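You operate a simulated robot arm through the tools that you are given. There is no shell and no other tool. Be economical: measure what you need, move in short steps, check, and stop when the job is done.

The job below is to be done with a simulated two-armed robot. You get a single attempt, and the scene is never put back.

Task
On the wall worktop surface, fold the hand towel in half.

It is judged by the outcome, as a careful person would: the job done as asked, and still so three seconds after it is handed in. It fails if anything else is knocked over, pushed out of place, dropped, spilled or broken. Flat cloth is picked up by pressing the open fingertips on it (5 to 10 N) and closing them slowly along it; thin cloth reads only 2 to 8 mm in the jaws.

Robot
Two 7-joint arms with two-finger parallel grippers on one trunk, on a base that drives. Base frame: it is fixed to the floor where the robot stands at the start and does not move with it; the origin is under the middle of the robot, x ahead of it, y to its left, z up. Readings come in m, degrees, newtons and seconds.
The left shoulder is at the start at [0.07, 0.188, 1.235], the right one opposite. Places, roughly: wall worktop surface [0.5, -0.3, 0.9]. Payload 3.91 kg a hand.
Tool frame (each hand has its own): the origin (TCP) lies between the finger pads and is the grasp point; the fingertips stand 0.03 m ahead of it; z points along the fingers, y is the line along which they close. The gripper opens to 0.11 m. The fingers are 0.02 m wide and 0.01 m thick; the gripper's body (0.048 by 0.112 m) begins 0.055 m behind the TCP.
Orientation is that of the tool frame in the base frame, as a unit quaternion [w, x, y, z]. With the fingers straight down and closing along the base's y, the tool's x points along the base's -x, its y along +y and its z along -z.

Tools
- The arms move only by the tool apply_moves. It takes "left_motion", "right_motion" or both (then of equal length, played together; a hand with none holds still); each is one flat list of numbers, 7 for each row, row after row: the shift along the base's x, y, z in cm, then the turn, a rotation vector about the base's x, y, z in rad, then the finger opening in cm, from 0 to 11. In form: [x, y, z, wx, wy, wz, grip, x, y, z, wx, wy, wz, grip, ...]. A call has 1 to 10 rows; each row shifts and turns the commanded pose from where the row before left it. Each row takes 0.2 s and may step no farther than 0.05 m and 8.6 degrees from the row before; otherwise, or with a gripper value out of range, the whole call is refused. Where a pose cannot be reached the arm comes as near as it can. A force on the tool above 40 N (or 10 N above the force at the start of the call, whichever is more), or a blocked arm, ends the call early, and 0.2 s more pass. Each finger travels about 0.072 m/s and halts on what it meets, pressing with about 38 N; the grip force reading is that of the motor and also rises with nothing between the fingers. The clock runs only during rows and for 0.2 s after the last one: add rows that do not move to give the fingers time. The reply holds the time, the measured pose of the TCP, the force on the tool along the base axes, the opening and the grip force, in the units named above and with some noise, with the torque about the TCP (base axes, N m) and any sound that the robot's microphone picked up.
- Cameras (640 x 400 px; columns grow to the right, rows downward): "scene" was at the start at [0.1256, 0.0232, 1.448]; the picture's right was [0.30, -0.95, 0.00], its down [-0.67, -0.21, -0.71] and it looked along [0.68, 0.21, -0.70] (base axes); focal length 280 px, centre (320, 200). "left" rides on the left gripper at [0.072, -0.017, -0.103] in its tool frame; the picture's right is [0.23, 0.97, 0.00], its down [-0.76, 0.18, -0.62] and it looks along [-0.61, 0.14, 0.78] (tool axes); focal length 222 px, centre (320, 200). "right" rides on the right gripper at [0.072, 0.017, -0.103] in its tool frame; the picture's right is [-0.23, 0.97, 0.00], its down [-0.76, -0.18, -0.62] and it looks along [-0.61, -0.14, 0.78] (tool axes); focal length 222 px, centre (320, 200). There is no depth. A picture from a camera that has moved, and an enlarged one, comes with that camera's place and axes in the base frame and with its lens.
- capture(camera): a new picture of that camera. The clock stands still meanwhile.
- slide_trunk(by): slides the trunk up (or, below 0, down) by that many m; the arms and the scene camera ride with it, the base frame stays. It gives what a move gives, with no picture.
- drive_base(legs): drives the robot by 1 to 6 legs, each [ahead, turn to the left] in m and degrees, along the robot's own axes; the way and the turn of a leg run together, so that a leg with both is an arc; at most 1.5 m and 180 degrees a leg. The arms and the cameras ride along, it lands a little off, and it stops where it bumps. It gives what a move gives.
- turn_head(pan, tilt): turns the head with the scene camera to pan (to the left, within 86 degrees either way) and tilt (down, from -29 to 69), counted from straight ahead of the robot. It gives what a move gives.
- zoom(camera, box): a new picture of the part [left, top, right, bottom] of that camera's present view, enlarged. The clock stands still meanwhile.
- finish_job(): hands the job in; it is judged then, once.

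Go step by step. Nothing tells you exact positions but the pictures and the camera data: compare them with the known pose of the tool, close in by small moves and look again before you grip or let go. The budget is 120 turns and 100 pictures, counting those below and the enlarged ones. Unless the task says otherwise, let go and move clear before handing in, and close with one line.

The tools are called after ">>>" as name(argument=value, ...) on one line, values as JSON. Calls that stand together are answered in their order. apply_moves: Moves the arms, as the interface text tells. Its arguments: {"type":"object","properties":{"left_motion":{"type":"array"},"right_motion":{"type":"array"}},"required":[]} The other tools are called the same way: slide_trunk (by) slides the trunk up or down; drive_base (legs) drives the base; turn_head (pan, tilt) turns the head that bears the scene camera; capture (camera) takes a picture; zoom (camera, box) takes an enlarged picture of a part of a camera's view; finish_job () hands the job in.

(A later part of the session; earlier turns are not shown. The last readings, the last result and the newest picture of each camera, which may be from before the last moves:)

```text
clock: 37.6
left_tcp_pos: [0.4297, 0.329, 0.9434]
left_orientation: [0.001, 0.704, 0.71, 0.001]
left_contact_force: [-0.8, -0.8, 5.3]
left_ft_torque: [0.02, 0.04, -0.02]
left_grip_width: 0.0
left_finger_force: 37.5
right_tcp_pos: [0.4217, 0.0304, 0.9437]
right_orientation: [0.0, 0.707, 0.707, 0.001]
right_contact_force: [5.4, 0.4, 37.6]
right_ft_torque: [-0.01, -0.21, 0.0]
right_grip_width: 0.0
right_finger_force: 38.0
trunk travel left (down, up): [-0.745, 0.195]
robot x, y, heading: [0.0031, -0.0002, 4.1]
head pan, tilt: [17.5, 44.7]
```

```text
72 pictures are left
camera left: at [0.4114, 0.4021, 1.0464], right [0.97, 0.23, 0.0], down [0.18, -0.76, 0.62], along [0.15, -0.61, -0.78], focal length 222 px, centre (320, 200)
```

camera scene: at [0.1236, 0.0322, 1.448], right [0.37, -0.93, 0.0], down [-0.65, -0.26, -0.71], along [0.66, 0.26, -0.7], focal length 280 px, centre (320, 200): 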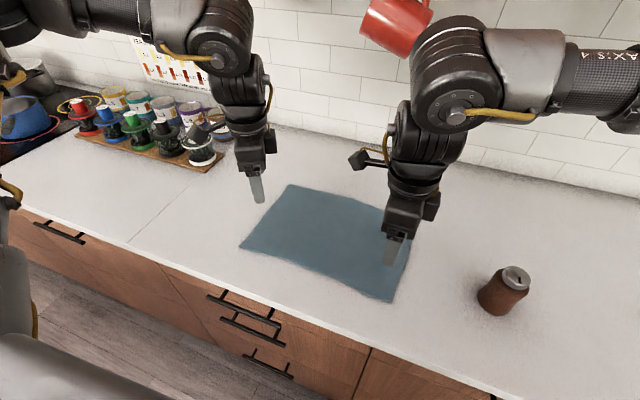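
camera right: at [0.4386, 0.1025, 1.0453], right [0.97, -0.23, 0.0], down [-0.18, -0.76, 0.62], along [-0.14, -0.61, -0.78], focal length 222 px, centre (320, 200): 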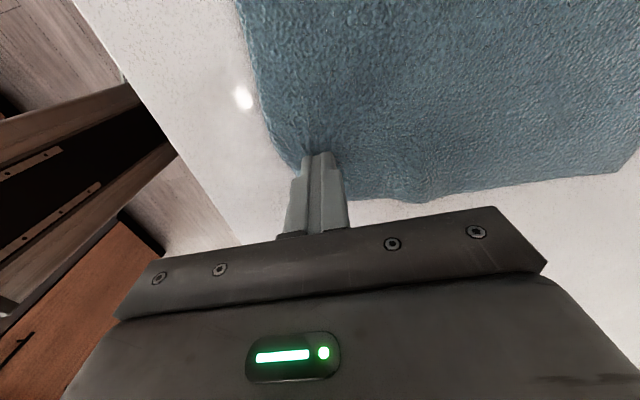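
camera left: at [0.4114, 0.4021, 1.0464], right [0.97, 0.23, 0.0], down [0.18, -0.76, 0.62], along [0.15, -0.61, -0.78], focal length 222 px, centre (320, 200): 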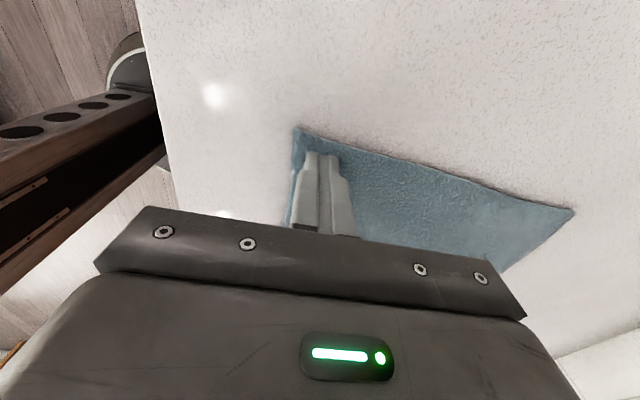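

The narrow opening doesn't form a pinch. I'll lift, turn both hands back to their natural yaw so they close along y, and pinch near the corners. Then only the 2 cm finger width of edge is held, and releasing in the air will let it flop flat.

>>> apply_moves(left_motion=[0, 0, 2, 0, 0, 0, 0, 0, 0, 2, 0, 0, 0.143, 1, 0, 0, 1, 0, 0, 0.143, 2, 0, 0, 0, 0, 0, 0.143, 3, 0, 0, 0, 0, 0, 0.143, 4.5, 0, 0, 0, 0, 0, 0.143, 4.5, 0, 0, 0, 0, 0, 0.143, 4.5, 0, 0, 0, 0, 0, 0.143, 4.5, 0, 0, 0, 0, 0, 0.143, 4.5, 0, 0, 0, 0, 0, 0.143, 4.5], right_motion=[0, 0, 2, 0, 0, 0, 0, 0, 0, 2, 0, 0, 0.143, 1, 0, 0, 1, 0, 0, 0.143, 2, 0, 0, 0, 0, 0, 0.143, 3, 0, 0, 0, 0, 0, 0.143, 4.5, 0, 0, 0, 0, 0, 0.143, 4.5, 0, 0, 0, 0, 0, 0.143, 4.5, 0, 0, 0, 0, 0, 0.143, 4.5, 0, 0, 0, 0, 0, 0.143, 4.5, 0, 0, 0, 0, 0, 0.143, 4.5])

>>> apply_moves(left_motion=[0, -0.7, 0, 0, 0, 0.143, 4.5, 0, -0.7, 0, 0, 0, 0.143, 4.5], right_motion=[0, 0, 0, 0, 0, 0.143, 4.5, 0, 0, 0, 0, 0, 0.143, 4.5])

>>> capture(camera="scene")

>>> capture(camera="right")

>>> capture(camera="left")

```text
clock: 39.8
left_tcp_pos: [0.4315, 0.3293, 0.9911]
left_orientation: [-0.001, 0.136, 0.991, -0.001]
left_contact_force: [-0.1, 0.8, -0.4]
left_ft_torque: [0.0, -0.05, -0.03]
left_grip_width: 0.0449
left_finger_force: 0.1
right_tcp_pos: [0.4229, 0.0294, 0.9906]
right_orientation: [-0.002, 0.14, 0.99, -0.002]
right_contact_force: [0.3, -0.6, -0.3]
right_ft_torque: [0.02, -0.03, -0.02]
right_grip_width: 0.0448
right_finger_force: 0.1
trunk travel left (down, up): [-0.745, 0.195]
robot x, y, heading: [0.001, -0.0038, 4.2]
head pan, tilt: [17.5, 44.7]
```

```text
clock: 40.4
left_tcp_pos: [0.4321, 0.3164, 0.9926]
left_orientation: [-0.001, -0.005, 1.0, 0.0]
left_contact_force: [0.3, 0.6, 0.2]
left_ft_torque: [-0.04, -0.01, -0.01]
left_grip_width: 0.0448
left_finger_force: 0.1
right_tcp_pos: [0.4231, 0.0297, 0.9924]
right_orientation: [-0.002, -0.003, 1.0, -0.002]
right_contact_force: [0.4, 0.7, 0.2]
right_ft_torque: [0.0, 0.0, -0.03]
right_grip_width: 0.0448
right_finger_force: 0.0
trunk travel left (down, up): [-0.745, 0.195]
robot x, y, heading: [-0.002, 0.0019, 4.0]
head pan, tilt: [17.5, 44.7]
```

```text
71 pictures are left
camera scene: at [0.1237, 0.032, 1.448], right [0.37, -0.93, 0.0], down [-0.65, -0.26, -0.71], along [0.66, 0.26, -0.7], focal length 280 px, centre (320, 200)
```

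scene: 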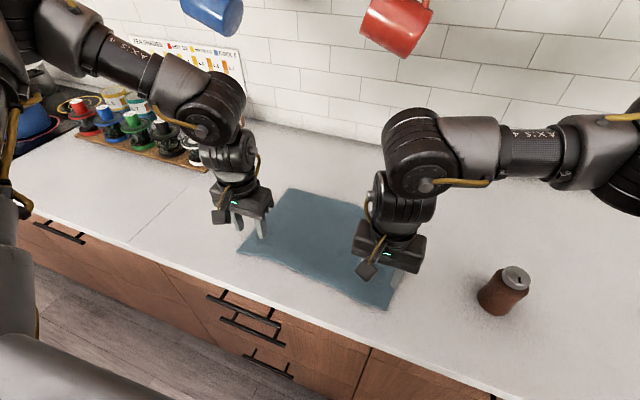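

```text
70 pictures are left
camera right: at [0.3516, 0.0474, 1.094], right [0.22, 0.97, 0.0], down [0.76, -0.17, 0.62], along [0.61, -0.14, -0.78], focal length 222 px, centre (320, 200)
```

right: 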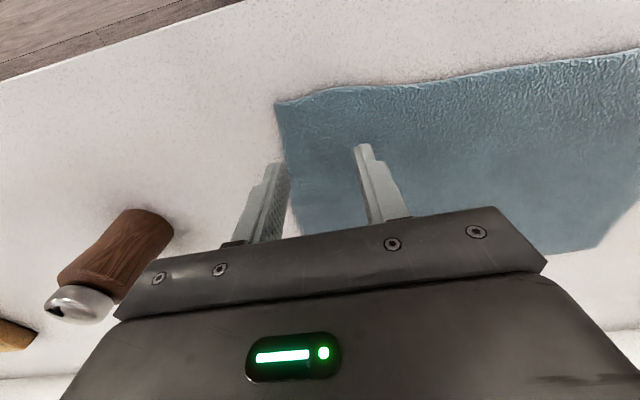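

```text
69 pictures are left
camera left: at [0.3587, 0.2988, 1.0945], right [-0.24, 0.97, 0.0], down [0.76, 0.19, 0.62], along [0.61, 0.15, -0.78], focal length 222 px, centre (320, 200)
```

left: 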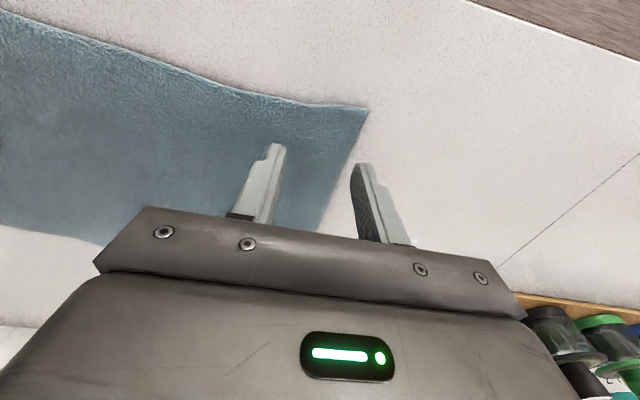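

The near corners are at about (0.40, 0.348) and (0.39, 0.004). I'll position over them, press, and close along y.

>>> apply_moves(left_motion=[-0.8, -0.3, 0, 0, 0, 0, 4.5, -0.8, -0.3, 0, 0, 0, 0, 4.5, 0, 0, -2.5, 0, 0, 0, 4.5, 0, 0, -1.5, 0, 0, 0, 4.5, 0, 0, -0.7, 0, 0, 0, 4.5, 0, 0, -0.3, 0, 0, 0, 4.5], right_motion=[-0.9, 0.5, 0, 0, 0, 0, 4.5, -0.9, 0.5, 0, 0, 0, 0, 4.5, 0, 0, -2.5, 0, 0, 0, 4.5, 0, 0, -1.5, 0, 0, 0, 4.5, 0, 0, -0.7, 0, 0, 0, 4.5, 0, 0, -0.3, 0, 0, 0, 4.5])

>>> capture(camera="right")

>>> capture(camera="left")

```text
clock: 41.8
left_tcp_pos: [0.4159, 0.3098, 0.9439]
left_orientation: [0.002, -0.005, 1.0, 0.0]
left_contact_force: [1.3, 1.4, 7.8]
left_ft_torque: [0.09, -0.05, -0.01]
left_grip_width: 0.0449
left_finger_force: 0.1
right_tcp_pos: [0.4037, 0.0416, 0.9434]
right_orientation: [0.001, 0.0, 1.0, -0.001]
right_contact_force: [2.2, -0.9, 11.8]
right_ft_torque: [0.05, -0.11, -0.01]
right_grip_width: 0.0451
right_finger_force: 0.1
trunk travel left (down, up): [-0.745, 0.195]
robot x, y, heading: [-0.0012, -0.0001, 4.1]
head pan, tilt: [17.5, 44.7]
```

```text
68 pictures are left
camera right: at [0.3318, 0.0582, 1.0457], right [0.22, 0.97, 0.0], down [0.76, -0.18, 0.62], along [0.61, -0.14, -0.78], focal length 222 px, centre (320, 200)
```

right: 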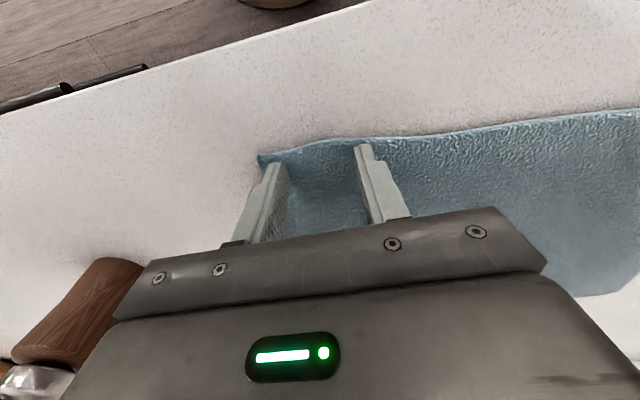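

```text
67 pictures are left
camera left: at [0.3429, 0.2924, 1.0459], right [-0.24, 0.97, 0.0], down [0.76, 0.18, 0.63], along [0.61, 0.15, -0.78], focal length 222 px, centre (320, 200)
```

left: 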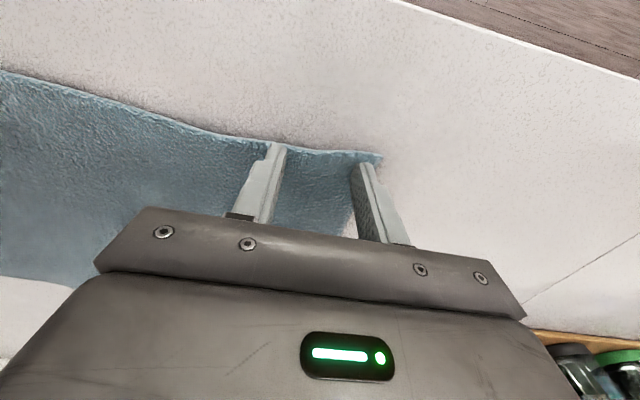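

Both fingers of each hand rest on the cloth, flush with the near edge, so I'll close slowly.

>>> apply_moves(left_motion=[0, 0, 0, 0, 0, 0, 4.0, 0, 0, 0, 0, 0, 0, 3.5, 0, 0, 0, 0, 0, 0, 3.0, 0, 0, 0, 0, 0, 0, 2.5, 0, 0, 0, 0, 0, 0, 2.0, 0, 0, 0, 0, 0, 0, 1.5, 0, 0, 0, 0, 0, 0, 1.0, 0, 0, 0, 0, 0, 0, 0.5, 0, 0, 0, 0, 0, 0, 0, 0, 0, 0, 0, 0, 0, 0], right_motion=[0, 0, 0, 0, 0, 0, 4.0, 0, 0, 0, 0, 0, 0, 3.5, 0, 0, 0, 0, 0, 0, 3.0, 0, 0, 0, 0, 0, 0, 2.5, 0, 0, 0, 0, 0, 0, 2.0, 0, 0, 0, 0, 0, 0, 1.5, 0, 0, 0, 0, 0, 0, 1.0, 0, 0, 0, 0, 0, 0, 0.5, 0, 0, 0, 0, 0, 0, 0, 0, 0, 0, 0, 0, 0, 0])

>>> capture(camera="right")

>>> capture(camera="left")

```text
clock: 44.0
left_tcp_pos: [0.4151, 0.3092, 0.9433]
left_orientation: [0.001, -0.005, 1.0, 0.0]
left_contact_force: [-0.4, -0.1, 11.1]
left_ft_torque: [-0.04, -0.05, -0.01]
left_grip_width: 0.0
left_finger_force: 37.3
right_tcp_pos: [0.4028, 0.0402, 0.9435]
right_orientation: [0.001, -0.002, 1.0, -0.001]
right_contact_force: [0.0, 2.3, 19.1]
right_ft_torque: [0.11, -0.06, 0.01]
right_grip_width: 0.0045
right_finger_force: 37.8
trunk travel left (down, up): [-0.745, 0.195]
robot x, y, heading: [-0.002, 0.0001, 3.8]
head pan, tilt: [17.5, 44.7]
```

```text
66 pictures are left
camera right: at [0.3305, 0.0578, 1.0454], right [0.22, 0.97, 0.0], down [0.76, -0.17, 0.62], along [0.61, -0.14, -0.78], focal length 222 px, centre (320, 200)
```

right: 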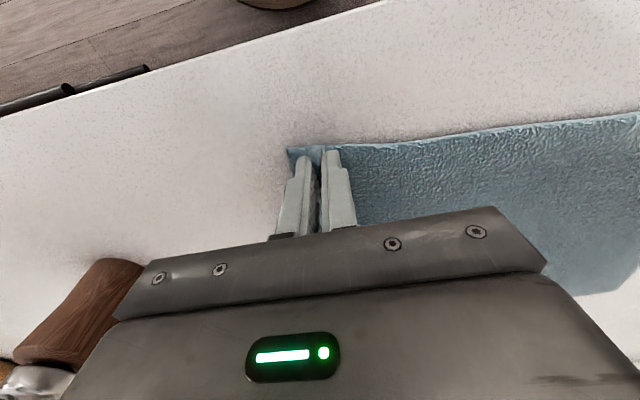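

```text
65 pictures are left
camera left: at [0.3415, 0.2923, 1.0458], right [-0.24, 0.97, 0.0], down [0.76, 0.18, 0.62], along [0.61, 0.15, -0.78], focal length 222 px, centre (320, 200)
```

left: 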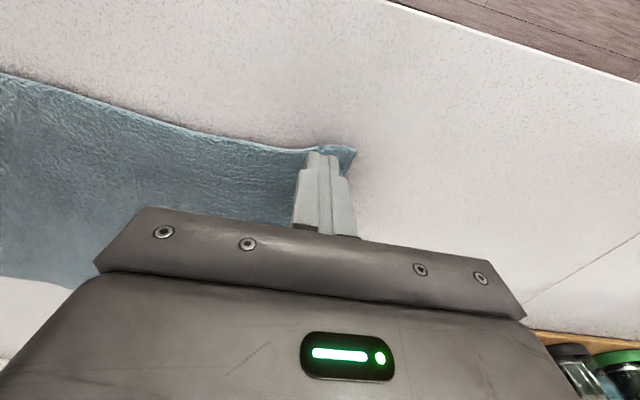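

The right hand has the cloth at 4.5 mm, but the left closed empty. I'll retry the left about 1 cm further in with a slightly firmer press, while the right holds still.

>>> apply_moves(left_motion=[0, 0, 1.5, 0, 0, 0, 0, 0, -0.6, 1, 0, 0, 0, 2.5, 0, -0.6, 0, 0, 0, 0, 5, 0.2, 0, 0, 0, 0, 0, 5, 0, 0, -1.5, 0, 0, 0, 5, 0, 0, -0.9, 0, 0, 0, 5, 0, 0, -0.25, 0, 0, 0, 5])

>>> capture(camera="left")

```text
clock: 45.6
left_tcp_pos: [0.4157, 0.2972, 0.9438]
left_orientation: [0.001, -0.004, 1.0, -0.001]
left_contact_force: [-3.1, 1.4, 15.4]
left_ft_torque: [-0.15, 0.08, -0.06]
left_grip_width: 0.0498
left_finger_force: 0.1
right_tcp_pos: [0.4018, 0.0406, 0.9429]
right_orientation: [0.001, 0.0, 1.0, -0.001]
right_contact_force: [1.9, 1.9, 18.7]
right_ft_torque: [0.08, -0.1, 0.03]
right_grip_width: 0.0045
right_finger_force: 38.1
trunk travel left (down, up): [-0.745, 0.195]
robot x, y, heading: [-0.0019, 0.0039, 4.0]
head pan, tilt: [17.5, 44.7]
```

```text
64 pictures are left
camera left: at [0.3424, 0.281, 1.0456], right [-0.24, 0.97, 0.0], down [0.76, 0.19, 0.63], along [0.61, 0.15, -0.78], focal length 222 px, centre (320, 200)
```

left: 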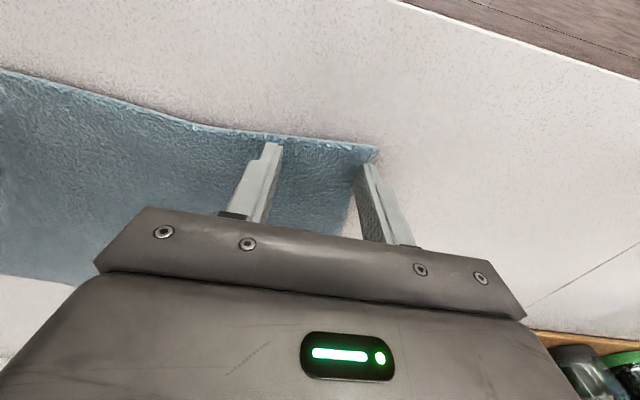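

The left corner has shifted inward to y≈0.33, so I'll move the left hand another centimetre in, press and close.

>>> apply_moves(left_motion=[0, 0, 1, 0, 0, 0, 5, 0, -1.2, 0, 0, 0, 0, 5, 0, 0, -0.6, 0, 0, 0, 5, 0, 0, -0.4, 0, 0, 0, 5])

>>> apply_moves(left_motion=[0, 0, 0, 0, 0, 0, 4.5, 0, 0, 0, 0, 0, 0, 4, 0, 0, 0, 0, 0, 0, 3.5, 0, 0, 0, 0, 0, 0, 3, 0, 0, 0, 0, 0, 0, 2.5, 0, 0, 0, 0, 0, 0, 2, 0, 0, 0, 0, 0, 0, 1.5, 0, 0, 0, 0, 0, 0, 1, 0, 0, 0, 0, 0, 0, 0.5, 0, 0, 0, 0, 0, 0, 0])

>>> capture(camera="left")

```text
clock: 46.6
left_tcp_pos: [0.4134, 0.2925, 0.9474]
left_orientation: [0.001, -0.004, 1.0, -0.001]
left_contact_force: [-0.3, 0.1, -0.2]
left_ft_torque: [0.0, -0.01, 0.02]
left_grip_width: 0.0503
left_finger_force: 0.0
left hand out of reach, approached as far as the arm can: row 2, 3
right_tcp_pos: [0.4032, 0.0401, 0.944]
right_orientation: [0.0, -0.001, 1.0, -0.001]
right_contact_force: [-2.6, -1.5, 26.2]
right_ft_torque: [0.0, 0.03, 0.02]
right_grip_width: 0.0044
right_finger_force: 37.9
trunk travel left (down, up): [-0.745, 0.195]
robot x, y, heading: [-0.0017, -0.0019, 4.3]
head pan, tilt: [17.5, 44.7]
```

```text
clock: 48.8
left_tcp_pos: [0.4147, 0.2937, 0.9467]
left_orientation: [0.002, -0.004, 1.0, -0.001]
left_contact_force: [0.0, 0.5, 0.1]
left_ft_torque: [-0.01, 0.01, 0.0]
left_grip_width: 0.0
left_finger_force: 38.5
right_tcp_pos: [0.4023, 0.0413, 0.9419]
right_orientation: [0.0, 0.0, 1.0, 0.0]
right_contact_force: [-2.5, 0.0, 26.3]
right_ft_torque: [-0.04, 0.01, 0.05]
right_grip_width: 0.0046
right_finger_force: 38.7
trunk travel left (down, up): [-0.745, 0.195]
robot x, y, heading: [0.001, -0.0003, 4.3]
head pan, tilt: [17.5, 44.7]
```

```text
63 pictures are left
camera left: at [0.3404, 0.2766, 1.0497], right [-0.24, 0.97, 0.0], down [0.76, 0.19, 0.62], along [0.61, 0.15, -0.78], focal length 222 px, centre (320, 200)
```

left: 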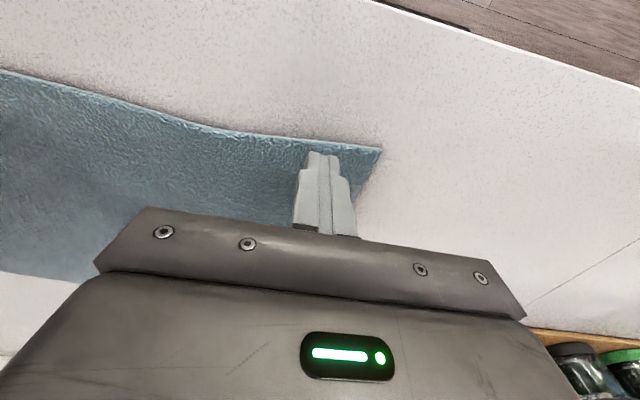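

The left arm is at its limit going inward at this yaw. I'll lift slightly, yaw it by −0.2 rad and try to get 1 cm further in.

>>> apply_moves(left_motion=[0, 0, 2, 0, 0, -0.1, 0, 0.4, -0.4, 0, 0, 0, -0.1, 2, 0.4, -0.4, 0, 0, 0, 0, 4, 0, 0, 0, 0, 0, 0, 5, 0, 0, -1.2, 0, 0, 0, 5, 0, 0, -0.8, 0, 0, 0, 5, 0, 0, -0.3, 0, 0, 0, 5])

>>> capture(camera="left")

```text
clock: 50.4
left_tcp_pos: [0.4185, 0.2945, 0.9503]
left_orientation: [0.001, 0.095, 0.995, 0.0]
left_contact_force: [0.4, 0.2, 0.6]
left_ft_torque: [-0.01, 0.0, 0.03]
left_grip_width: 0.0504
left_finger_force: 0.0
left hand out of reach, approached as far as the arm can: row 5, 6
right_tcp_pos: [0.4026, 0.0414, 0.9432]
right_orientation: [0.001, -0.001, 1.0, -0.001]
right_contact_force: [-1.8, -0.1, 26.6]
right_ft_torque: [-0.01, 0.02, 0.03]
right_grip_width: 0.0044
right_finger_force: 38.3
trunk travel left (down, up): [-0.745, 0.195]
robot x, y, heading: [-0.0009, -0.0013, 4.4]
head pan, tilt: [17.5, 44.7]
```

```text
62 pictures are left
camera left: at [0.3438, 0.2915, 1.0522], right [-0.04, 1.0, 0.0], down [0.78, 0.03, 0.63], along [0.62, 0.02, -0.78], focal length 222 px, centre (320, 200)
```

left: 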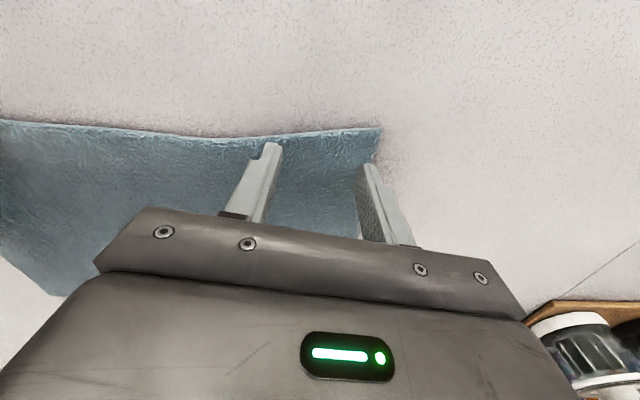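

The left arm is folded too tight this close in. I'll release the right, lift both hands, raise the trunk to extend the arms, then redo both grips.

>>> apply_moves(left_motion=[0, 0, 2, 0, 0, 0, 5, 0, 0, 2, 0, 0, 0, 5, 0, 0, 0, 0, 0, 0, 5, 0, 0, 0, 0, 0, 0.05, 5, 0, 0, 0, 0, 0, 0.05, 5, 0, 0, 0, 0, 0, 0.05, 5, 0, 0, 0, 0, 0, 0.03, 5], right_motion=[0, 0, 0, 0, 0, 0, 1, 0, 0, 0, 0, 0, 0, 2, 0, 0, 0, 0, 0, 0, 3, 0, 0, 0, 0, 0, 0, 4, 0, 0, 0, 0, 0, 0, 4.8, 0, 0, 2, 0, 0, 0, 5, 0, 0, 2, 0, 0, 0, 5])

>>> slide_trunk(by=0.12)

>>> capture(camera="scene")

```text
clock: 52.0
left_tcp_pos: [0.4199, 0.2927, 0.9871]
left_orientation: [0.0, 0.005, 1.0, 0.0]
left_contact_force: [0.4, 0.3, -0.7]
left_ft_torque: [0.01, 0.01, 0.03]
left_grip_width: 0.0502
left_finger_force: 0.0
right_tcp_pos: [0.4034, 0.0393, 0.9828]
right_orientation: [0.001, -0.001, 1.0, -0.002]
right_contact_force: [0.7, 0.2, 0.7]
right_ft_torque: [0.0, -0.06, -0.02]
right_grip_width: 0.05
right_finger_force: 0.0
trunk travel left (down, up): [-0.745, 0.195]
robot x, y, heading: [-0.0017, 0.0011, 4.3]
head pan, tilt: [17.5, 44.7]
```

```text
clock: 53.5
left_tcp_pos: [0.4216, 0.2929, 1.1078]
left_orientation: [0.0, 0.005, 1.0, 0.001]
left_contact_force: [-0.1, -0.7, 0.1]
left_ft_torque: [0.01, -0.03, 0.01]
left_grip_width: 0.0502
left_finger_force: 0.1
right_tcp_pos: [0.4039, 0.0409, 1.1007]
right_orientation: [-0.001, -0.001, 1.0, -0.001]
right_contact_force: [0.0, -0.6, 0.9]
right_ft_torque: [0.01, 0.0, 0.01]
right_grip_width: 0.05
right_finger_force: 0.0
trunk travel left (down, up): [-0.865, 0.075]
robot x, y, heading: [0.0012, -0.0064, 4.0]
head pan, tilt: [17.5, 44.7]
```

```text
61 pictures are left
camera scene: at [0.1239, 0.0323, 1.5679], right [0.37, -0.93, 0.0], down [-0.65, -0.26, -0.71], along [0.66, 0.26, -0.7], focal length 280 px, centre (320, 200)
```

scene: 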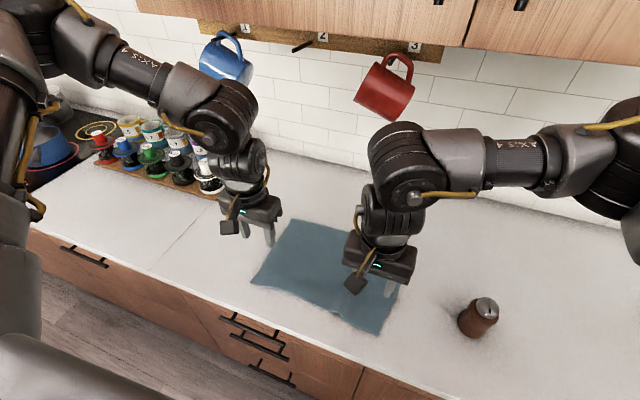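

Next I'll lower both hands to about 4 cm above contact and recheck the corners.

>>> apply_moves(left_motion=[0, 0, -3, 0, 0, 0, 5, 0, 0, -3, 0, 0, 0, 5, 0, 0, -3, 0, 0, 0, 5, 0, 0, -2.7, 0, 0, 0, 5], right_motion=[0, 0, -3, 0, 0, 0, 5, 0, 0, -3, 0, 0, 0, 5, 0, 0, -3, 0, 0, 0, 5, 0, 0, -2, 0, 0, 0, 5])

>>> capture(camera="right")

>>> capture(camera="left")

```text
clock: 54.5
left_tcp_pos: [0.408, 0.3277, 1.0264]
left_orientation: [0.0, 0.006, 1.0, -0.003]
left_contact_force: [0.0, -0.4, 0.0]
left_ft_torque: [-0.02, 0.05, -0.01]
left_grip_width: 0.0498
left_finger_force: 0.1
left hand out of reach, approached as far as the arm can: row 2, 3, 4
right_tcp_pos: [0.4046, 0.0396, 0.9926]
right_orientation: [-0.001, -0.002, 1.0, -0.002]
right_contact_force: [0.2, -0.7, 0.1]
right_ft_torque: [-0.01, 0.03, 0.01]
right_grip_width: 0.0501
right_finger_force: 0.0
trunk travel left (down, up): [-0.865, 0.075]
robot x, y, heading: [0.0007, -0.0034, 4.2]
head pan, tilt: [17.5, 44.7]
```

```text
60 pictures are left
camera right: at [0.3323, 0.0575, 1.094], right [0.22, 0.97, 0.0], down [0.76, -0.17, 0.62], along [0.61, -0.14, -0.78], focal length 222 px, centre (320, 200)
```

right: 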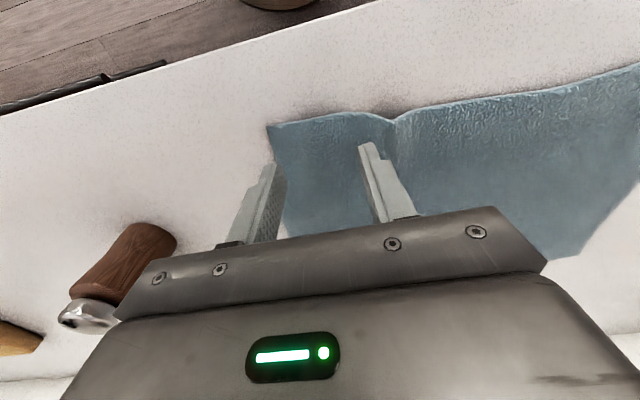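

```text
59 pictures are left
camera left: at [0.3344, 0.3126, 1.1283], right [-0.22, 0.98, 0.0], down [0.76, 0.17, 0.62], along [0.61, 0.13, -0.78], focal length 222 px, centre (320, 200)
```

left: 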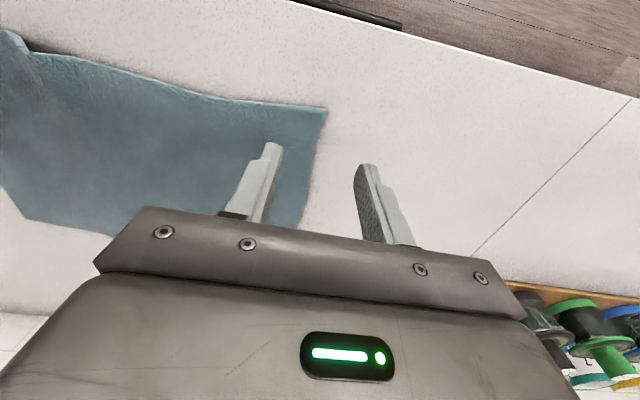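

Raising the trunk made the reach worse, so lower is better. I'll lift the hands and then drop the trunk by 0.22 m.

>>> apply_moves(left_motion=[0.1, -0.3, 3, 0, 0, 0, 5, 0.1, -0.3, 3, 0, 0, 0, 5, 0.1, -0.3, 3, 0, 0, 0, 5, 0.1, -0.3, 3, 0, 0, 0, 5, 0.1, -0.3, 3, 0, 0, 0, 5, 0.1, -0.3, 3, 0, 0, 0, 5, 0, 0, 3, 0, 0, 0, 5], right_motion=[0, 0, 3.5, 0, 0, 0, 5, 0, 0, 3.5, 0, 0, 0, 5, 0, 0, 3.5, 0, 0, 0, 5, 0, 0, 3.5, 0, 0, 0, 5, 0, 0, 3.5, 0, 0, 0, 5, 0, 0, 3.5, 0, 0, 0, 5, 0, 0, 3.5, 0, 0, 0, 5])

>>> slide_trunk(by=-0.22)

>>> capture(camera="scene")

```text
clock: 56.1
left_tcp_pos: [0.4109, 0.3085, 1.2374]
left_orientation: [0.001, 0.005, 1.0, 0.0]
left_contact_force: [-0.4, 0.8, -0.7]
left_ft_torque: [0.0, -0.01, -0.02]
left_grip_width: 0.0501
left_finger_force: 0.1
right_tcp_pos: [0.3994, 0.0387, 1.2383]
right_orientation: [0.0, -0.002, 1.0, 0.0]
right_contact_force: [0.5, 0.1, -0.1]
right_ft_torque: [0.01, -0.01, 0.01]
right_grip_width: 0.05
right_finger_force: 0.1
trunk travel left (down, up): [-0.865, 0.075]
robot x, y, heading: [0.0003, -0.0011, 4.2]
head pan, tilt: [17.5, 44.7]
```

```text
clock: 58.4
left_tcp_pos: [0.4128, 0.3099, 1.0176]
left_orientation: [-0.001, 0.005, 1.0, 0.0]
left_contact_force: [0.2, -0.9, 0.3]
left_ft_torque: [-0.01, 0.01, 0.02]
left_grip_width: 0.0501
left_finger_force: 0.0
right_tcp_pos: [0.4028, 0.0407, 1.0171]
right_orientation: [-0.001, -0.002, 1.0, -0.001]
right_contact_force: [0.6, -0.2, 0.3]
right_ft_torque: [0.01, 0.0, 0.01]
right_grip_width: 0.0503
right_finger_force: 0.1
trunk travel left (down, up): [-0.645, 0.295]
robot x, y, heading: [-0.0007, 0.0014, 4.0]
head pan, tilt: [17.5, 44.7]
```

```text
58 pictures are left
camera scene: at [0.1234, 0.0321, 1.3481], right [0.37, -0.93, 0.0], down [-0.65, -0.26, -0.71], along [0.66, 0.26, -0.7], focal length 280 px, centre (320, 200)
```

scene: 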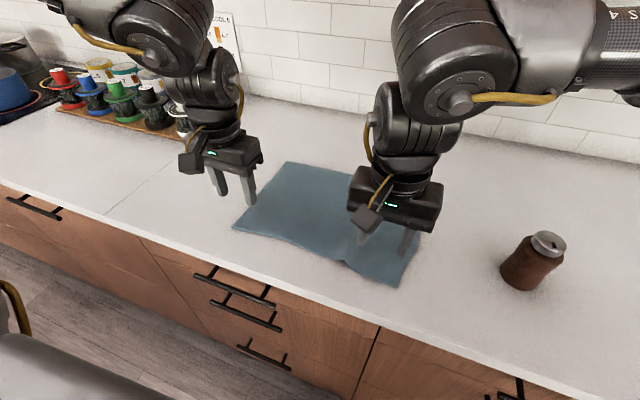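

I'll approach both corners again, aiming for left (0.41, 0.288) and right (0.404, 0.043).

>>> apply_moves(left_motion=[0, -1.1, -2, 0, 0, 0, 5, 0, -1.1, -2, 0, 0, 0, 5, 0, 0, -2, 0, 0, 0, 5, 0, 0, -1, 0, 0, 0, 5, 0, 0, -0.4, 0, 0, 0, 5], right_motion=[0, 0.1, -2, 0, 0, 0, 5, 0, 0.1, -2, 0, 0, 0, 5, 0, 0, -2, 0, 0, 0, 5, 0, 0, -1, 0, 0, 0, 5, 0, 0, -0.4, 0, 0, 0, 5])

>>> capture(camera="right")

>>> capture(camera="left")

```text
clock: 59.6
left_tcp_pos: [0.4122, 0.2869, 0.9439]
left_orientation: [0.002, 0.005, 1.0, 0.0]
left_contact_force: [1.7, 1.7, 10.1]
left_ft_torque: [0.05, -0.06, 0.04]
left_grip_width: 0.05
left_finger_force: 0.0
right_tcp_pos: [0.4018, 0.0418, 0.9433]
right_orientation: [0.001, -0.001, 1.0, -0.001]
right_contact_force: [1.8, 0.5, 9.9]
right_ft_torque: [-0.07, -0.1, 0.02]
right_grip_width: 0.0501
right_finger_force: 0.0
trunk travel left (down, up): [-0.645, 0.295]
robot x, y, heading: [0.0011, 0.0013, 4.1]
head pan, tilt: [17.5, 44.7]
```

```text
57 pictures are left
camera right: at [0.3296, 0.059, 1.0457], right [0.23, 0.97, 0.0], down [0.76, -0.18, 0.62], along [0.61, -0.14, -0.78], focal length 222 px, centre (320, 200)
```

right: 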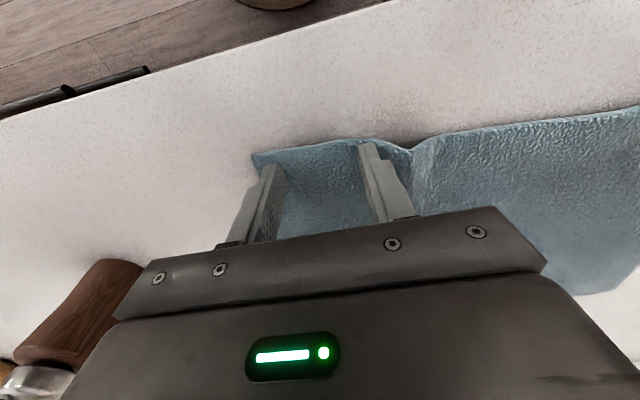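

```text
56 pictures are left
camera left: at [0.3391, 0.271, 1.0457], right [-0.22, 0.98, 0.0], down [0.76, 0.17, 0.63], along [0.61, 0.13, -0.78], focal length 222 px, centre (320, 200)
```

left: 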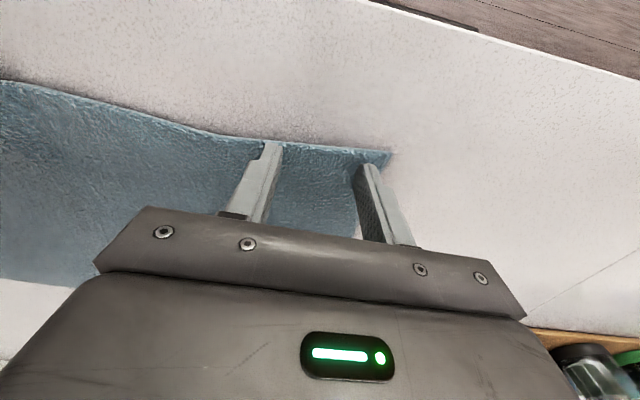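

The reach is fine now. I'll nudge the left a bit further onto the cloth, then close both.

>>> apply_moves(left_motion=[0, 0, 0.7, 0, 0, 0, 5, 0.6, -0.6, 0, 0, 0, 0, 5, 0, 0, -0.5, 0, 0, 0, 5, 0, 0, -0.25, 0, 0, 0, 5])

>>> apply_moves(left_motion=[0, 0, 0, 0, 0, 0, 4.5, 0, 0, 0, 0, 0, 0, 4, 0, 0, 0, 0, 0, 0, 3.5, 0, 0, 0, 0, 0, 0, 3, 0, 0, 0, 0, 0, 0, 2.5, 0, 0, 0, 0, 0, 0, 2, 0, 0, 0, 0, 0, 0, 1.5, 0, 0, 0, 0, 0, 0, 1, 0, 0, 0, 0, 0, 0, 0.5, 0, 0, 0, 0, 0, 0, 0], right_motion=[0, 0, 0, 0, 0, 0, 4.5, 0, 0, 0, 0, 0, 0, 4, 0, 0, 0, 0, 0, 0, 3.5, 0, 0, 0, 0, 0, 0, 3, 0, 0, 0, 0, 0, 0, 2.5, 0, 0, 0, 0, 0, 0, 2, 0, 0, 0, 0, 0, 0, 1.5, 0, 0, 0, 0, 0, 0, 1, 0, 0, 0, 0, 0, 0, 0.5, 0, 0, 0, 0, 0, 0, 0])

>>> capture(camera="left")

```text
clock: 60.6
left_tcp_pos: [0.4175, 0.2806, 0.9429]
left_orientation: [0.002, 0.005, 1.0, -0.001]
left_contact_force: [-0.5, 0.7, 14.4]
left_ft_torque: [0.12, -0.04, -0.03]
left_grip_width: 0.0502
left_finger_force: 0.4
right_tcp_pos: [0.401, 0.0413, 0.9437]
right_orientation: [0.0, -0.001, 1.0, -0.001]
right_contact_force: [3.9, 0.5, 14.4]
right_ft_torque: [0.02, -0.15, 0.01]
right_grip_width: 0.0499
right_finger_force: 0.1
trunk travel left (down, up): [-0.645, 0.295]
robot x, y, heading: [-0.001, -0.0018, 4.0]
head pan, tilt: [17.5, 44.7]
```

```text
clock: 62.8
left_tcp_pos: [0.4173, 0.2785, 0.9437]
left_orientation: [0.001, 0.006, 1.0, -0.001]
left_contact_force: [-0.3, -16.2, 23.1]
left_ft_torque: [-0.48, -0.01, 0.0]
left_grip_width: 0.004
left_finger_force: 38.1
right_tcp_pos: [0.3995, 0.0416, 0.9439]
right_orientation: [-0.001, -0.002, 1.0, 0.001]
right_contact_force: [1.4, 15.7, 9.0]
right_ft_torque: [0.51, -0.07, 0.16]
right_grip_width: 0.0045
right_finger_force: 38.4
trunk travel left (down, up): [-0.645, 0.295]
robot x, y, heading: [0.0005, 0.0014, 3.7]
head pan, tilt: [17.5, 44.7]
```

```text
55 pictures are left
camera left: at [0.3436, 0.264, 1.0456], right [-0.21, 0.98, 0.0], down [0.76, 0.17, 0.63], along [0.61, 0.13, -0.78], focal length 222 px, centre (320, 200)
```

left: 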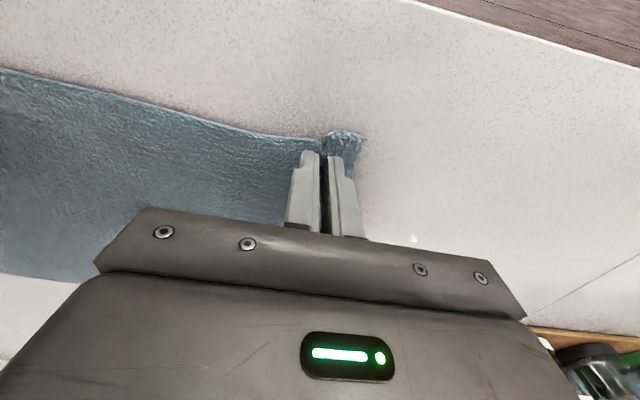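

Both hands hold the cloth. I'll start the folding arc by lifting to the top, bringing the hands slightly together to relax the tension, and then check.

>>> apply_moves(left_motion=[0.4, -0.5, 3, 0, 0, 0, 0, 1.2, -0.3, 3, 0, 0, 0, 0, 2, 0, 2.4, 0, 0, 0, 0, 2.4, 0, 2, 0, 0, 0, 0, 3, 0, 1.2, 0, 0, 0, 0, 3, 0, 0.4, 0, 0, 0, 0], right_motion=[0.4, 0.5, 3, 0, 0, 0, 0, 1.2, 0.3, 3, 0, 0, 0, 0, 2, 0, 2.4, 0, 0, 0, 0, 2.4, 0, 2, 0, 0, 0, 0, 3, 0, 1.2, 0, 0, 0, 0, 3, 0, 0.4, 0, 0, 0, 0])

>>> capture(camera="scene")

>>> capture(camera="left")

```text
clock: 64.2
left_tcp_pos: [0.5032, 0.3077, 1.0434]
left_orientation: [0.0, 0.006, 1.0, -0.002]
left_contact_force: [1.2, -11.3, 1.7]
left_ft_torque: [-0.49, -0.03, 0.09]
left_grip_width: 0.0055
left_finger_force: 38.0
left hand out of reach, approached as far as the arm can: row 4, 5, 6
right_tcp_pos: [0.526, 0.0531, 1.0605]
right_orientation: [-0.002, -0.003, 1.0, -0.001]
right_contact_force: [-0.3, 12.2, -1.5]
right_ft_torque: [0.36, 0.08, 0.05]
right_grip_width: 0.0044
right_finger_force: 38.3
trunk travel left (down, up): [-0.645, 0.295]
robot x, y, heading: [-0.0002, -0.0008, 3.8]
head pan, tilt: [17.5, 44.7]
```

```text
54 pictures are left
camera scene: at [0.126, 0.0332, 1.3477], right [0.37, -0.93, 0.0], down [-0.66, -0.26, -0.71], along [0.66, 0.26, -0.71], focal length 280 px, centre (320, 200)
```

scene: 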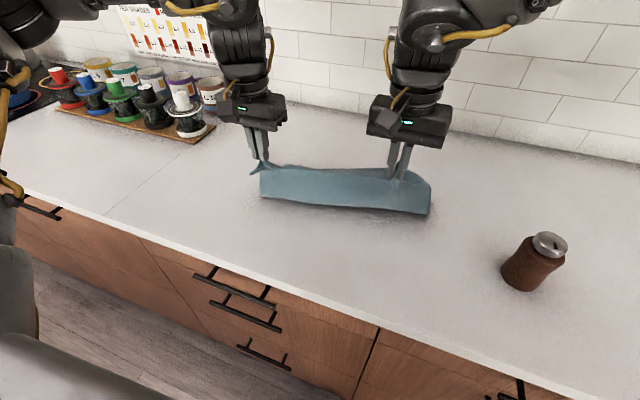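

```text
53 pictures are left
camera left: at [0.4305, 0.2929, 1.1468], right [-0.22, 0.98, 0.0], down [0.76, 0.17, 0.62], along [0.61, 0.13, -0.78], focal length 222 px, centre (320, 200)
```

left: 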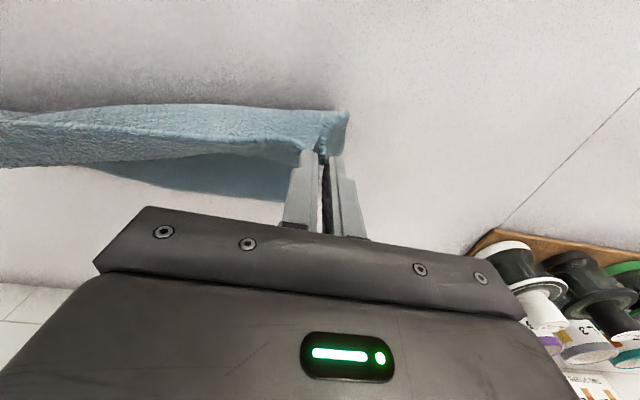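

The fold is rising nicely, but the left arm is lagging at a joint limit. I'll ease the tension with the right hand and try a small negative yaw on the left.

>>> apply_moves(left_motion=[0.8, 0, 0, 0, 0, -0.12, 0, 0.8, 0, 0, 0, 0, -0.12, 0, 0.8, 0, 0, 0, 0, -0.1, 0], right_motion=[0, 0.7, 0, 0, 0, 0, 0, 0, 0.7, 0, 0, 0, 0, 0, 0, 0.6, 0, 0, 0, 0, 0])

```text
clock: 65.0
left_tcp_pos: [0.5131, 0.3186, 1.0412]
left_orientation: [0.002, 0.175, 0.985, -0.001]
left_contact_force: [-0.3, -6.5, 1.2]
left_ft_torque: [-0.36, 0.0, 0.12]
left_grip_width: 0.0045
left_finger_force: 37.8
left hand out of reach, approached as far as the arm can: row 1, 2, 3
right_tcp_pos: [0.5221, 0.0711, 1.0617]
right_orientation: [-0.001, 0.0, 1.0, -0.001]
right_contact_force: [-0.6, 7.1, -1.0]
right_ft_torque: [0.21, 0.03, 0.03]
right_grip_width: 0.0044
right_finger_force: 37.7
trunk travel left (down, up): [-0.645, 0.295]
robot x, y, heading: [0.0009, 0.0012, 4.1]
head pan, tilt: [17.5, 44.7]
```

The limit behaves like a fixed ray from the left shoulder, so turning the base right will open it up. I'll turn in small steps of 2.5° and move the hands to compensate so the cloth stays put.

>>> apply_moves(left_motion=[-0.3, 1.1, 0, 0, 0, 0, 0], right_motion=[-0.1, 1.1, 0, 0, 0, 0, 0])

>>> drive_base(legs=[[0, -2.5]])

>>> apply_moves(left_motion=[-0.5, 1.1, 0, 0, 0, 0.04, 0, -0.5, 1.0, 0, 0, 0, 0.04, 0], right_motion=[-0.15, 1.1, 0, 0, 0, 0.022, 0, -0.15, 1.1, 0, 0, 0, 0.022, 0])

>>> drive_base(legs=[[0, -2.5]])

>>> apply_moves(left_motion=[-0.5, 1.1, 0, 0, 0, 0.04, 0, -0.5, 1.0, 0, 0, 0, 0.04, 0], right_motion=[-0.15, 1.1, 0, 0, 0, 0.022, 0, -0.15, 1.1, 0, 0, 0, 0.022, 0])

>>> capture(camera="scene")

```text
clock: 65.4
left_tcp_pos: [0.5092, 0.3302, 1.0404]
left_orientation: [0.0, 0.174, 0.985, 0.0]
left_contact_force: [0.7, -5.9, 1.0]
left_ft_torque: [-0.31, -0.02, 0.13]
left_grip_width: 0.0044
left_finger_force: 38.1
right_tcp_pos: [0.5231, 0.0831, 1.0636]
right_orientation: [0.001, -0.002, 1.0, -0.002]
right_contact_force: [0.2, 7.3, -1.7]
right_ft_torque: [0.2, -0.01, 0.07]
right_grip_width: 0.0044
right_finger_force: 37.9
trunk travel left (down, up): [-0.645, 0.295]
robot x, y, heading: [-0.0, 0.0007, 4.1]
head pan, tilt: [17.5, 44.7]
```

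```text
clock: 66.2
left_tcp_pos: [0.5225, 0.3062, 1.0388]
left_orientation: [0.0, 0.196, 0.981, -0.001]
left_contact_force: [0.5, -6.6, 1.0]
left_ft_torque: [-0.34, 0.0, 0.1]
left_grip_width: 0.004
left_finger_force: 37.8
right_tcp_pos: [0.5239, 0.0603, 1.0633]
right_orientation: [-0.002, 0.02, 1.0, -0.002]
right_contact_force: [-0.6, 6.5, -0.8]
right_ft_torque: [0.18, 0.0, 0.09]
right_grip_width: 0.0046
right_finger_force: 37.7
trunk travel left (down, up): [-0.645, 0.295]
robot x, y, heading: [-0.0023, -0.0014, 1.6]
head pan, tilt: [17.5, 44.7]
```

```text
clock: 66.8
left_tcp_pos: [0.5132, 0.3279, 1.0396]
left_orientation: [0.001, 0.157, 0.988, -0.001]
left_contact_force: [-0.7, -5.4, 0.5]
left_ft_torque: [-0.24, -0.01, 0.05]
left_grip_width: 0.0042
left_finger_force: 38.3
right_tcp_pos: [0.5211, 0.0817, 1.0637]
right_orientation: [-0.001, -0.002, 1.0, -0.002]
right_contact_force: [-0.2, 5.5, -0.9]
right_ft_torque: [0.13, 0.0, 0.01]
right_grip_width: 0.0043
right_finger_force: 37.6
trunk travel left (down, up): [-0.645, 0.295]
robot x, y, heading: [0.0013, -0.0033, 1.6]
head pan, tilt: [17.5, 44.7]
```

```text
clock: 67.6
left_tcp_pos: [0.5288, 0.304, 1.039]
left_orientation: [0.0, 0.179, 0.984, -0.002]
left_contact_force: [-0.5, -5.7, 1.6]
left_ft_torque: [-0.22, 0.03, 0.05]
left_grip_width: 0.004
left_finger_force: 38.1
right_tcp_pos: [0.5244, 0.0594, 1.0627]
right_orientation: [-0.001, 0.02, 1.0, -0.001]
right_contact_force: [0.5, 4.5, -1.1]
right_ft_torque: [0.14, 0.03, 0.06]
right_grip_width: 0.0046
right_finger_force: 38.6
trunk travel left (down, up): [-0.645, 0.295]
robot x, y, heading: [0.0018, 0.0001, -1.3]
head pan, tilt: [17.5, 44.7]
```

```text
clock: 68.2
left_tcp_pos: [0.5169, 0.3233, 1.0395]
left_orientation: [0.001, 0.14, 0.99, -0.001]
left_contact_force: [0.4, -6.1, 1.4]
left_ft_torque: [-0.29, 0.0, 0.06]
left_grip_width: 0.0044
left_finger_force: 38.3
right_tcp_pos: [0.5244, 0.0757, 1.0671]
right_orientation: [-0.001, 0.004, 1.0, 0.006]
right_contact_force: [-0.2, 5.8, -1.1]
right_ft_torque: [0.13, 0.01, 0.04]
right_grip_width: 0.0042
right_finger_force: 38.1
trunk travel left (down, up): [-0.645, 0.295]
robot x, y, heading: [-0.0022, 0.0012, -0.8]
head pan, tilt: [17.5, 44.7]
```

```text
52 pictures are left
camera scene: at [0.1256, 0.0212, 1.348], right [0.28, -0.96, 0.0], down [-0.67, -0.2, -0.71], along [0.68, 0.2, -0.7], focal length 280 px, centre (320, 200)
```

scene: 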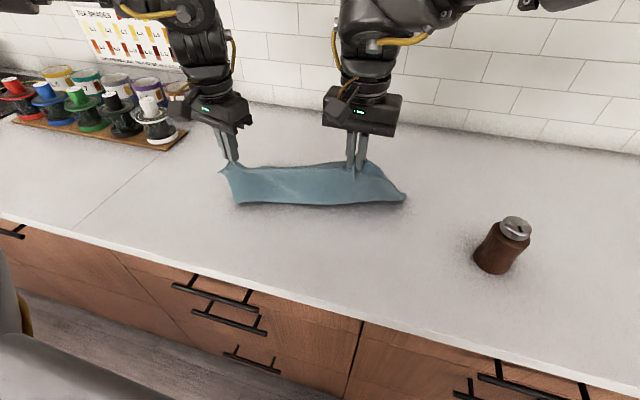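

The heading is now about −1°. The hands are about 3 cm too far left relative to the cloth, so I'll shift both back toward −y and level them.

>>> apply_moves(left_motion=[0.3, -0.9, 0.2, 0, 0, 0.03, 0, 0.3, -0.9, 0.2, 0, 0, 0.03, 0, 0.3, -0.9, 0.2, 0, 0, 0.03, 0, 0.3, -0.9, 0.2, 0, 0, 0.03, 0], right_motion=[0, -0.8, -0.1, 0, 0, 0, 0, 0, -0.8, 0, 0, 0, 0, 0, 0, -0.8, 0, 0, 0, 0, 0, 0, -0.8, 0, 0, 0, 0, 0])

```text
clock: 69.2
left_tcp_pos: [0.5292, 0.2868, 1.0472]
left_orientation: [-0.001, 0.078, 0.997, 0.001]
left_contact_force: [0.0, -3.6, 1.0]
left_ft_torque: [-0.17, 0.04, 0.0]
left_grip_width: 0.0031
left_finger_force: 37.4
right_tcp_pos: [0.5218, 0.0485, 1.0611]
right_orientation: [-0.001, -0.003, 1.0, -0.002]
right_contact_force: [0.9, 3.3, -0.9]
right_ft_torque: [0.08, -0.01, 0.04]
right_grip_width: 0.0046
right_finger_force: 37.6
trunk travel left (down, up): [-0.645, 0.295]
robot x, y, heading: [0.0011, -0.002, -1.0]
head pan, tilt: [17.5, 44.7]
```

That's good. Next I'll continue the arc toward the far edge and descend to about 6 cm above the surface.

>>> apply_moves(left_motion=[1.8, 0.1, -0.2, 0, 0, 0, 0, 1.8, 0, -0.4, 0, 0, 0, 0, 1.8, 0, -0.8, 0, 0, 0, 0, 1.8, 0, -1.2, 0, 0, 0, 0, 1.7, 0, -1.6, 0, 0, 0, 0], right_motion=[1.9, 0, -0.3, 0, 0, 0, 0, 1.9, 0, -0.6, 0, 0, 0, 0, 1.9, 0, -1.0, 0, 0, 0, 0, 1.9, 0, -1.5, 0, 0, 0, 0, 1.9, 0, -1.9, 0, 0, 0, 0])

>>> capture(camera="scene")

>>> capture(camera="left")

>>> capture(camera="right")

```text
clock: 70.4
left_tcp_pos: [0.5887, 0.3104, 0.9924]
left_orientation: [0.003, 0.08, 0.997, -0.003]
left_contact_force: [0.6, -13.0, 2.0]
left_ft_torque: [-0.62, -0.04, 0.01]
left_grip_width: 0.0054
left_finger_force: 38.3
left hand out of reach, approached as far as the arm can: row 2, 3, 4, 5
right_tcp_pos: [0.5997, 0.0458, 1.0144]
right_orientation: [-0.001, 0.001, 1.0, 0.001]
right_contact_force: [-1.1, 13.5, -2.9]
right_ft_torque: [0.42, 0.06, 0.0]
right_grip_width: 0.0046
right_finger_force: 38.3
right hand out of reach, approached as far as the arm can: row 5
trunk travel left (down, up): [-0.645, 0.295]
robot x, y, heading: [-0.0013, -0.0035, -1.1]
head pan, tilt: [17.5, 44.7]
```

```text
51 pictures are left
camera scene: at [0.1263, 0.0217, 1.348], right [0.28, -0.96, 0.0], down [-0.67, -0.2, -0.71], along [0.68, 0.2, -0.7], focal length 280 px, centre (320, 200)
```

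scene: 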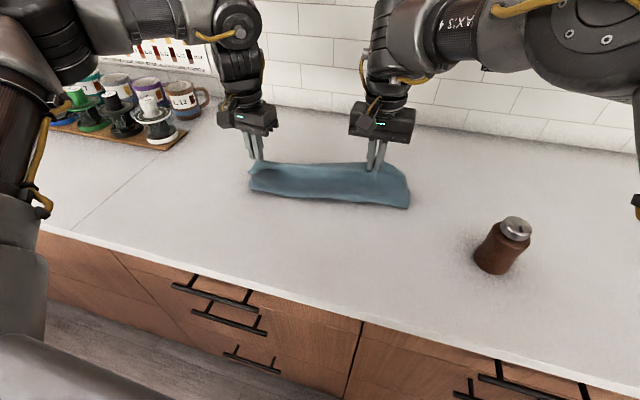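

```text
50 pictures are left
camera left: at [0.513, 0.3059, 1.0946], right [-0.07, 1.0, -0.01], down [0.78, 0.06, 0.63], along [0.63, 0.04, -0.78], focal length 222 px, centre (320, 200)
```

left: 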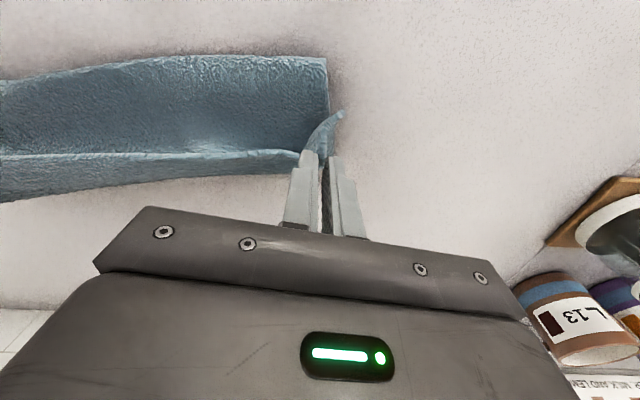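

```text
49 pictures are left
camera right: at [0.5274, 0.0639, 1.1167], right [0.23, 0.97, 0.0], down [0.76, -0.18, 0.62], along [0.61, -0.14, -0.78], focal length 222 px, centre (320, 200)
```

right: 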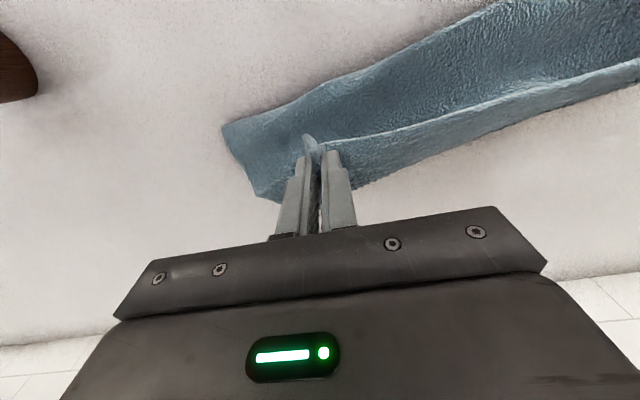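

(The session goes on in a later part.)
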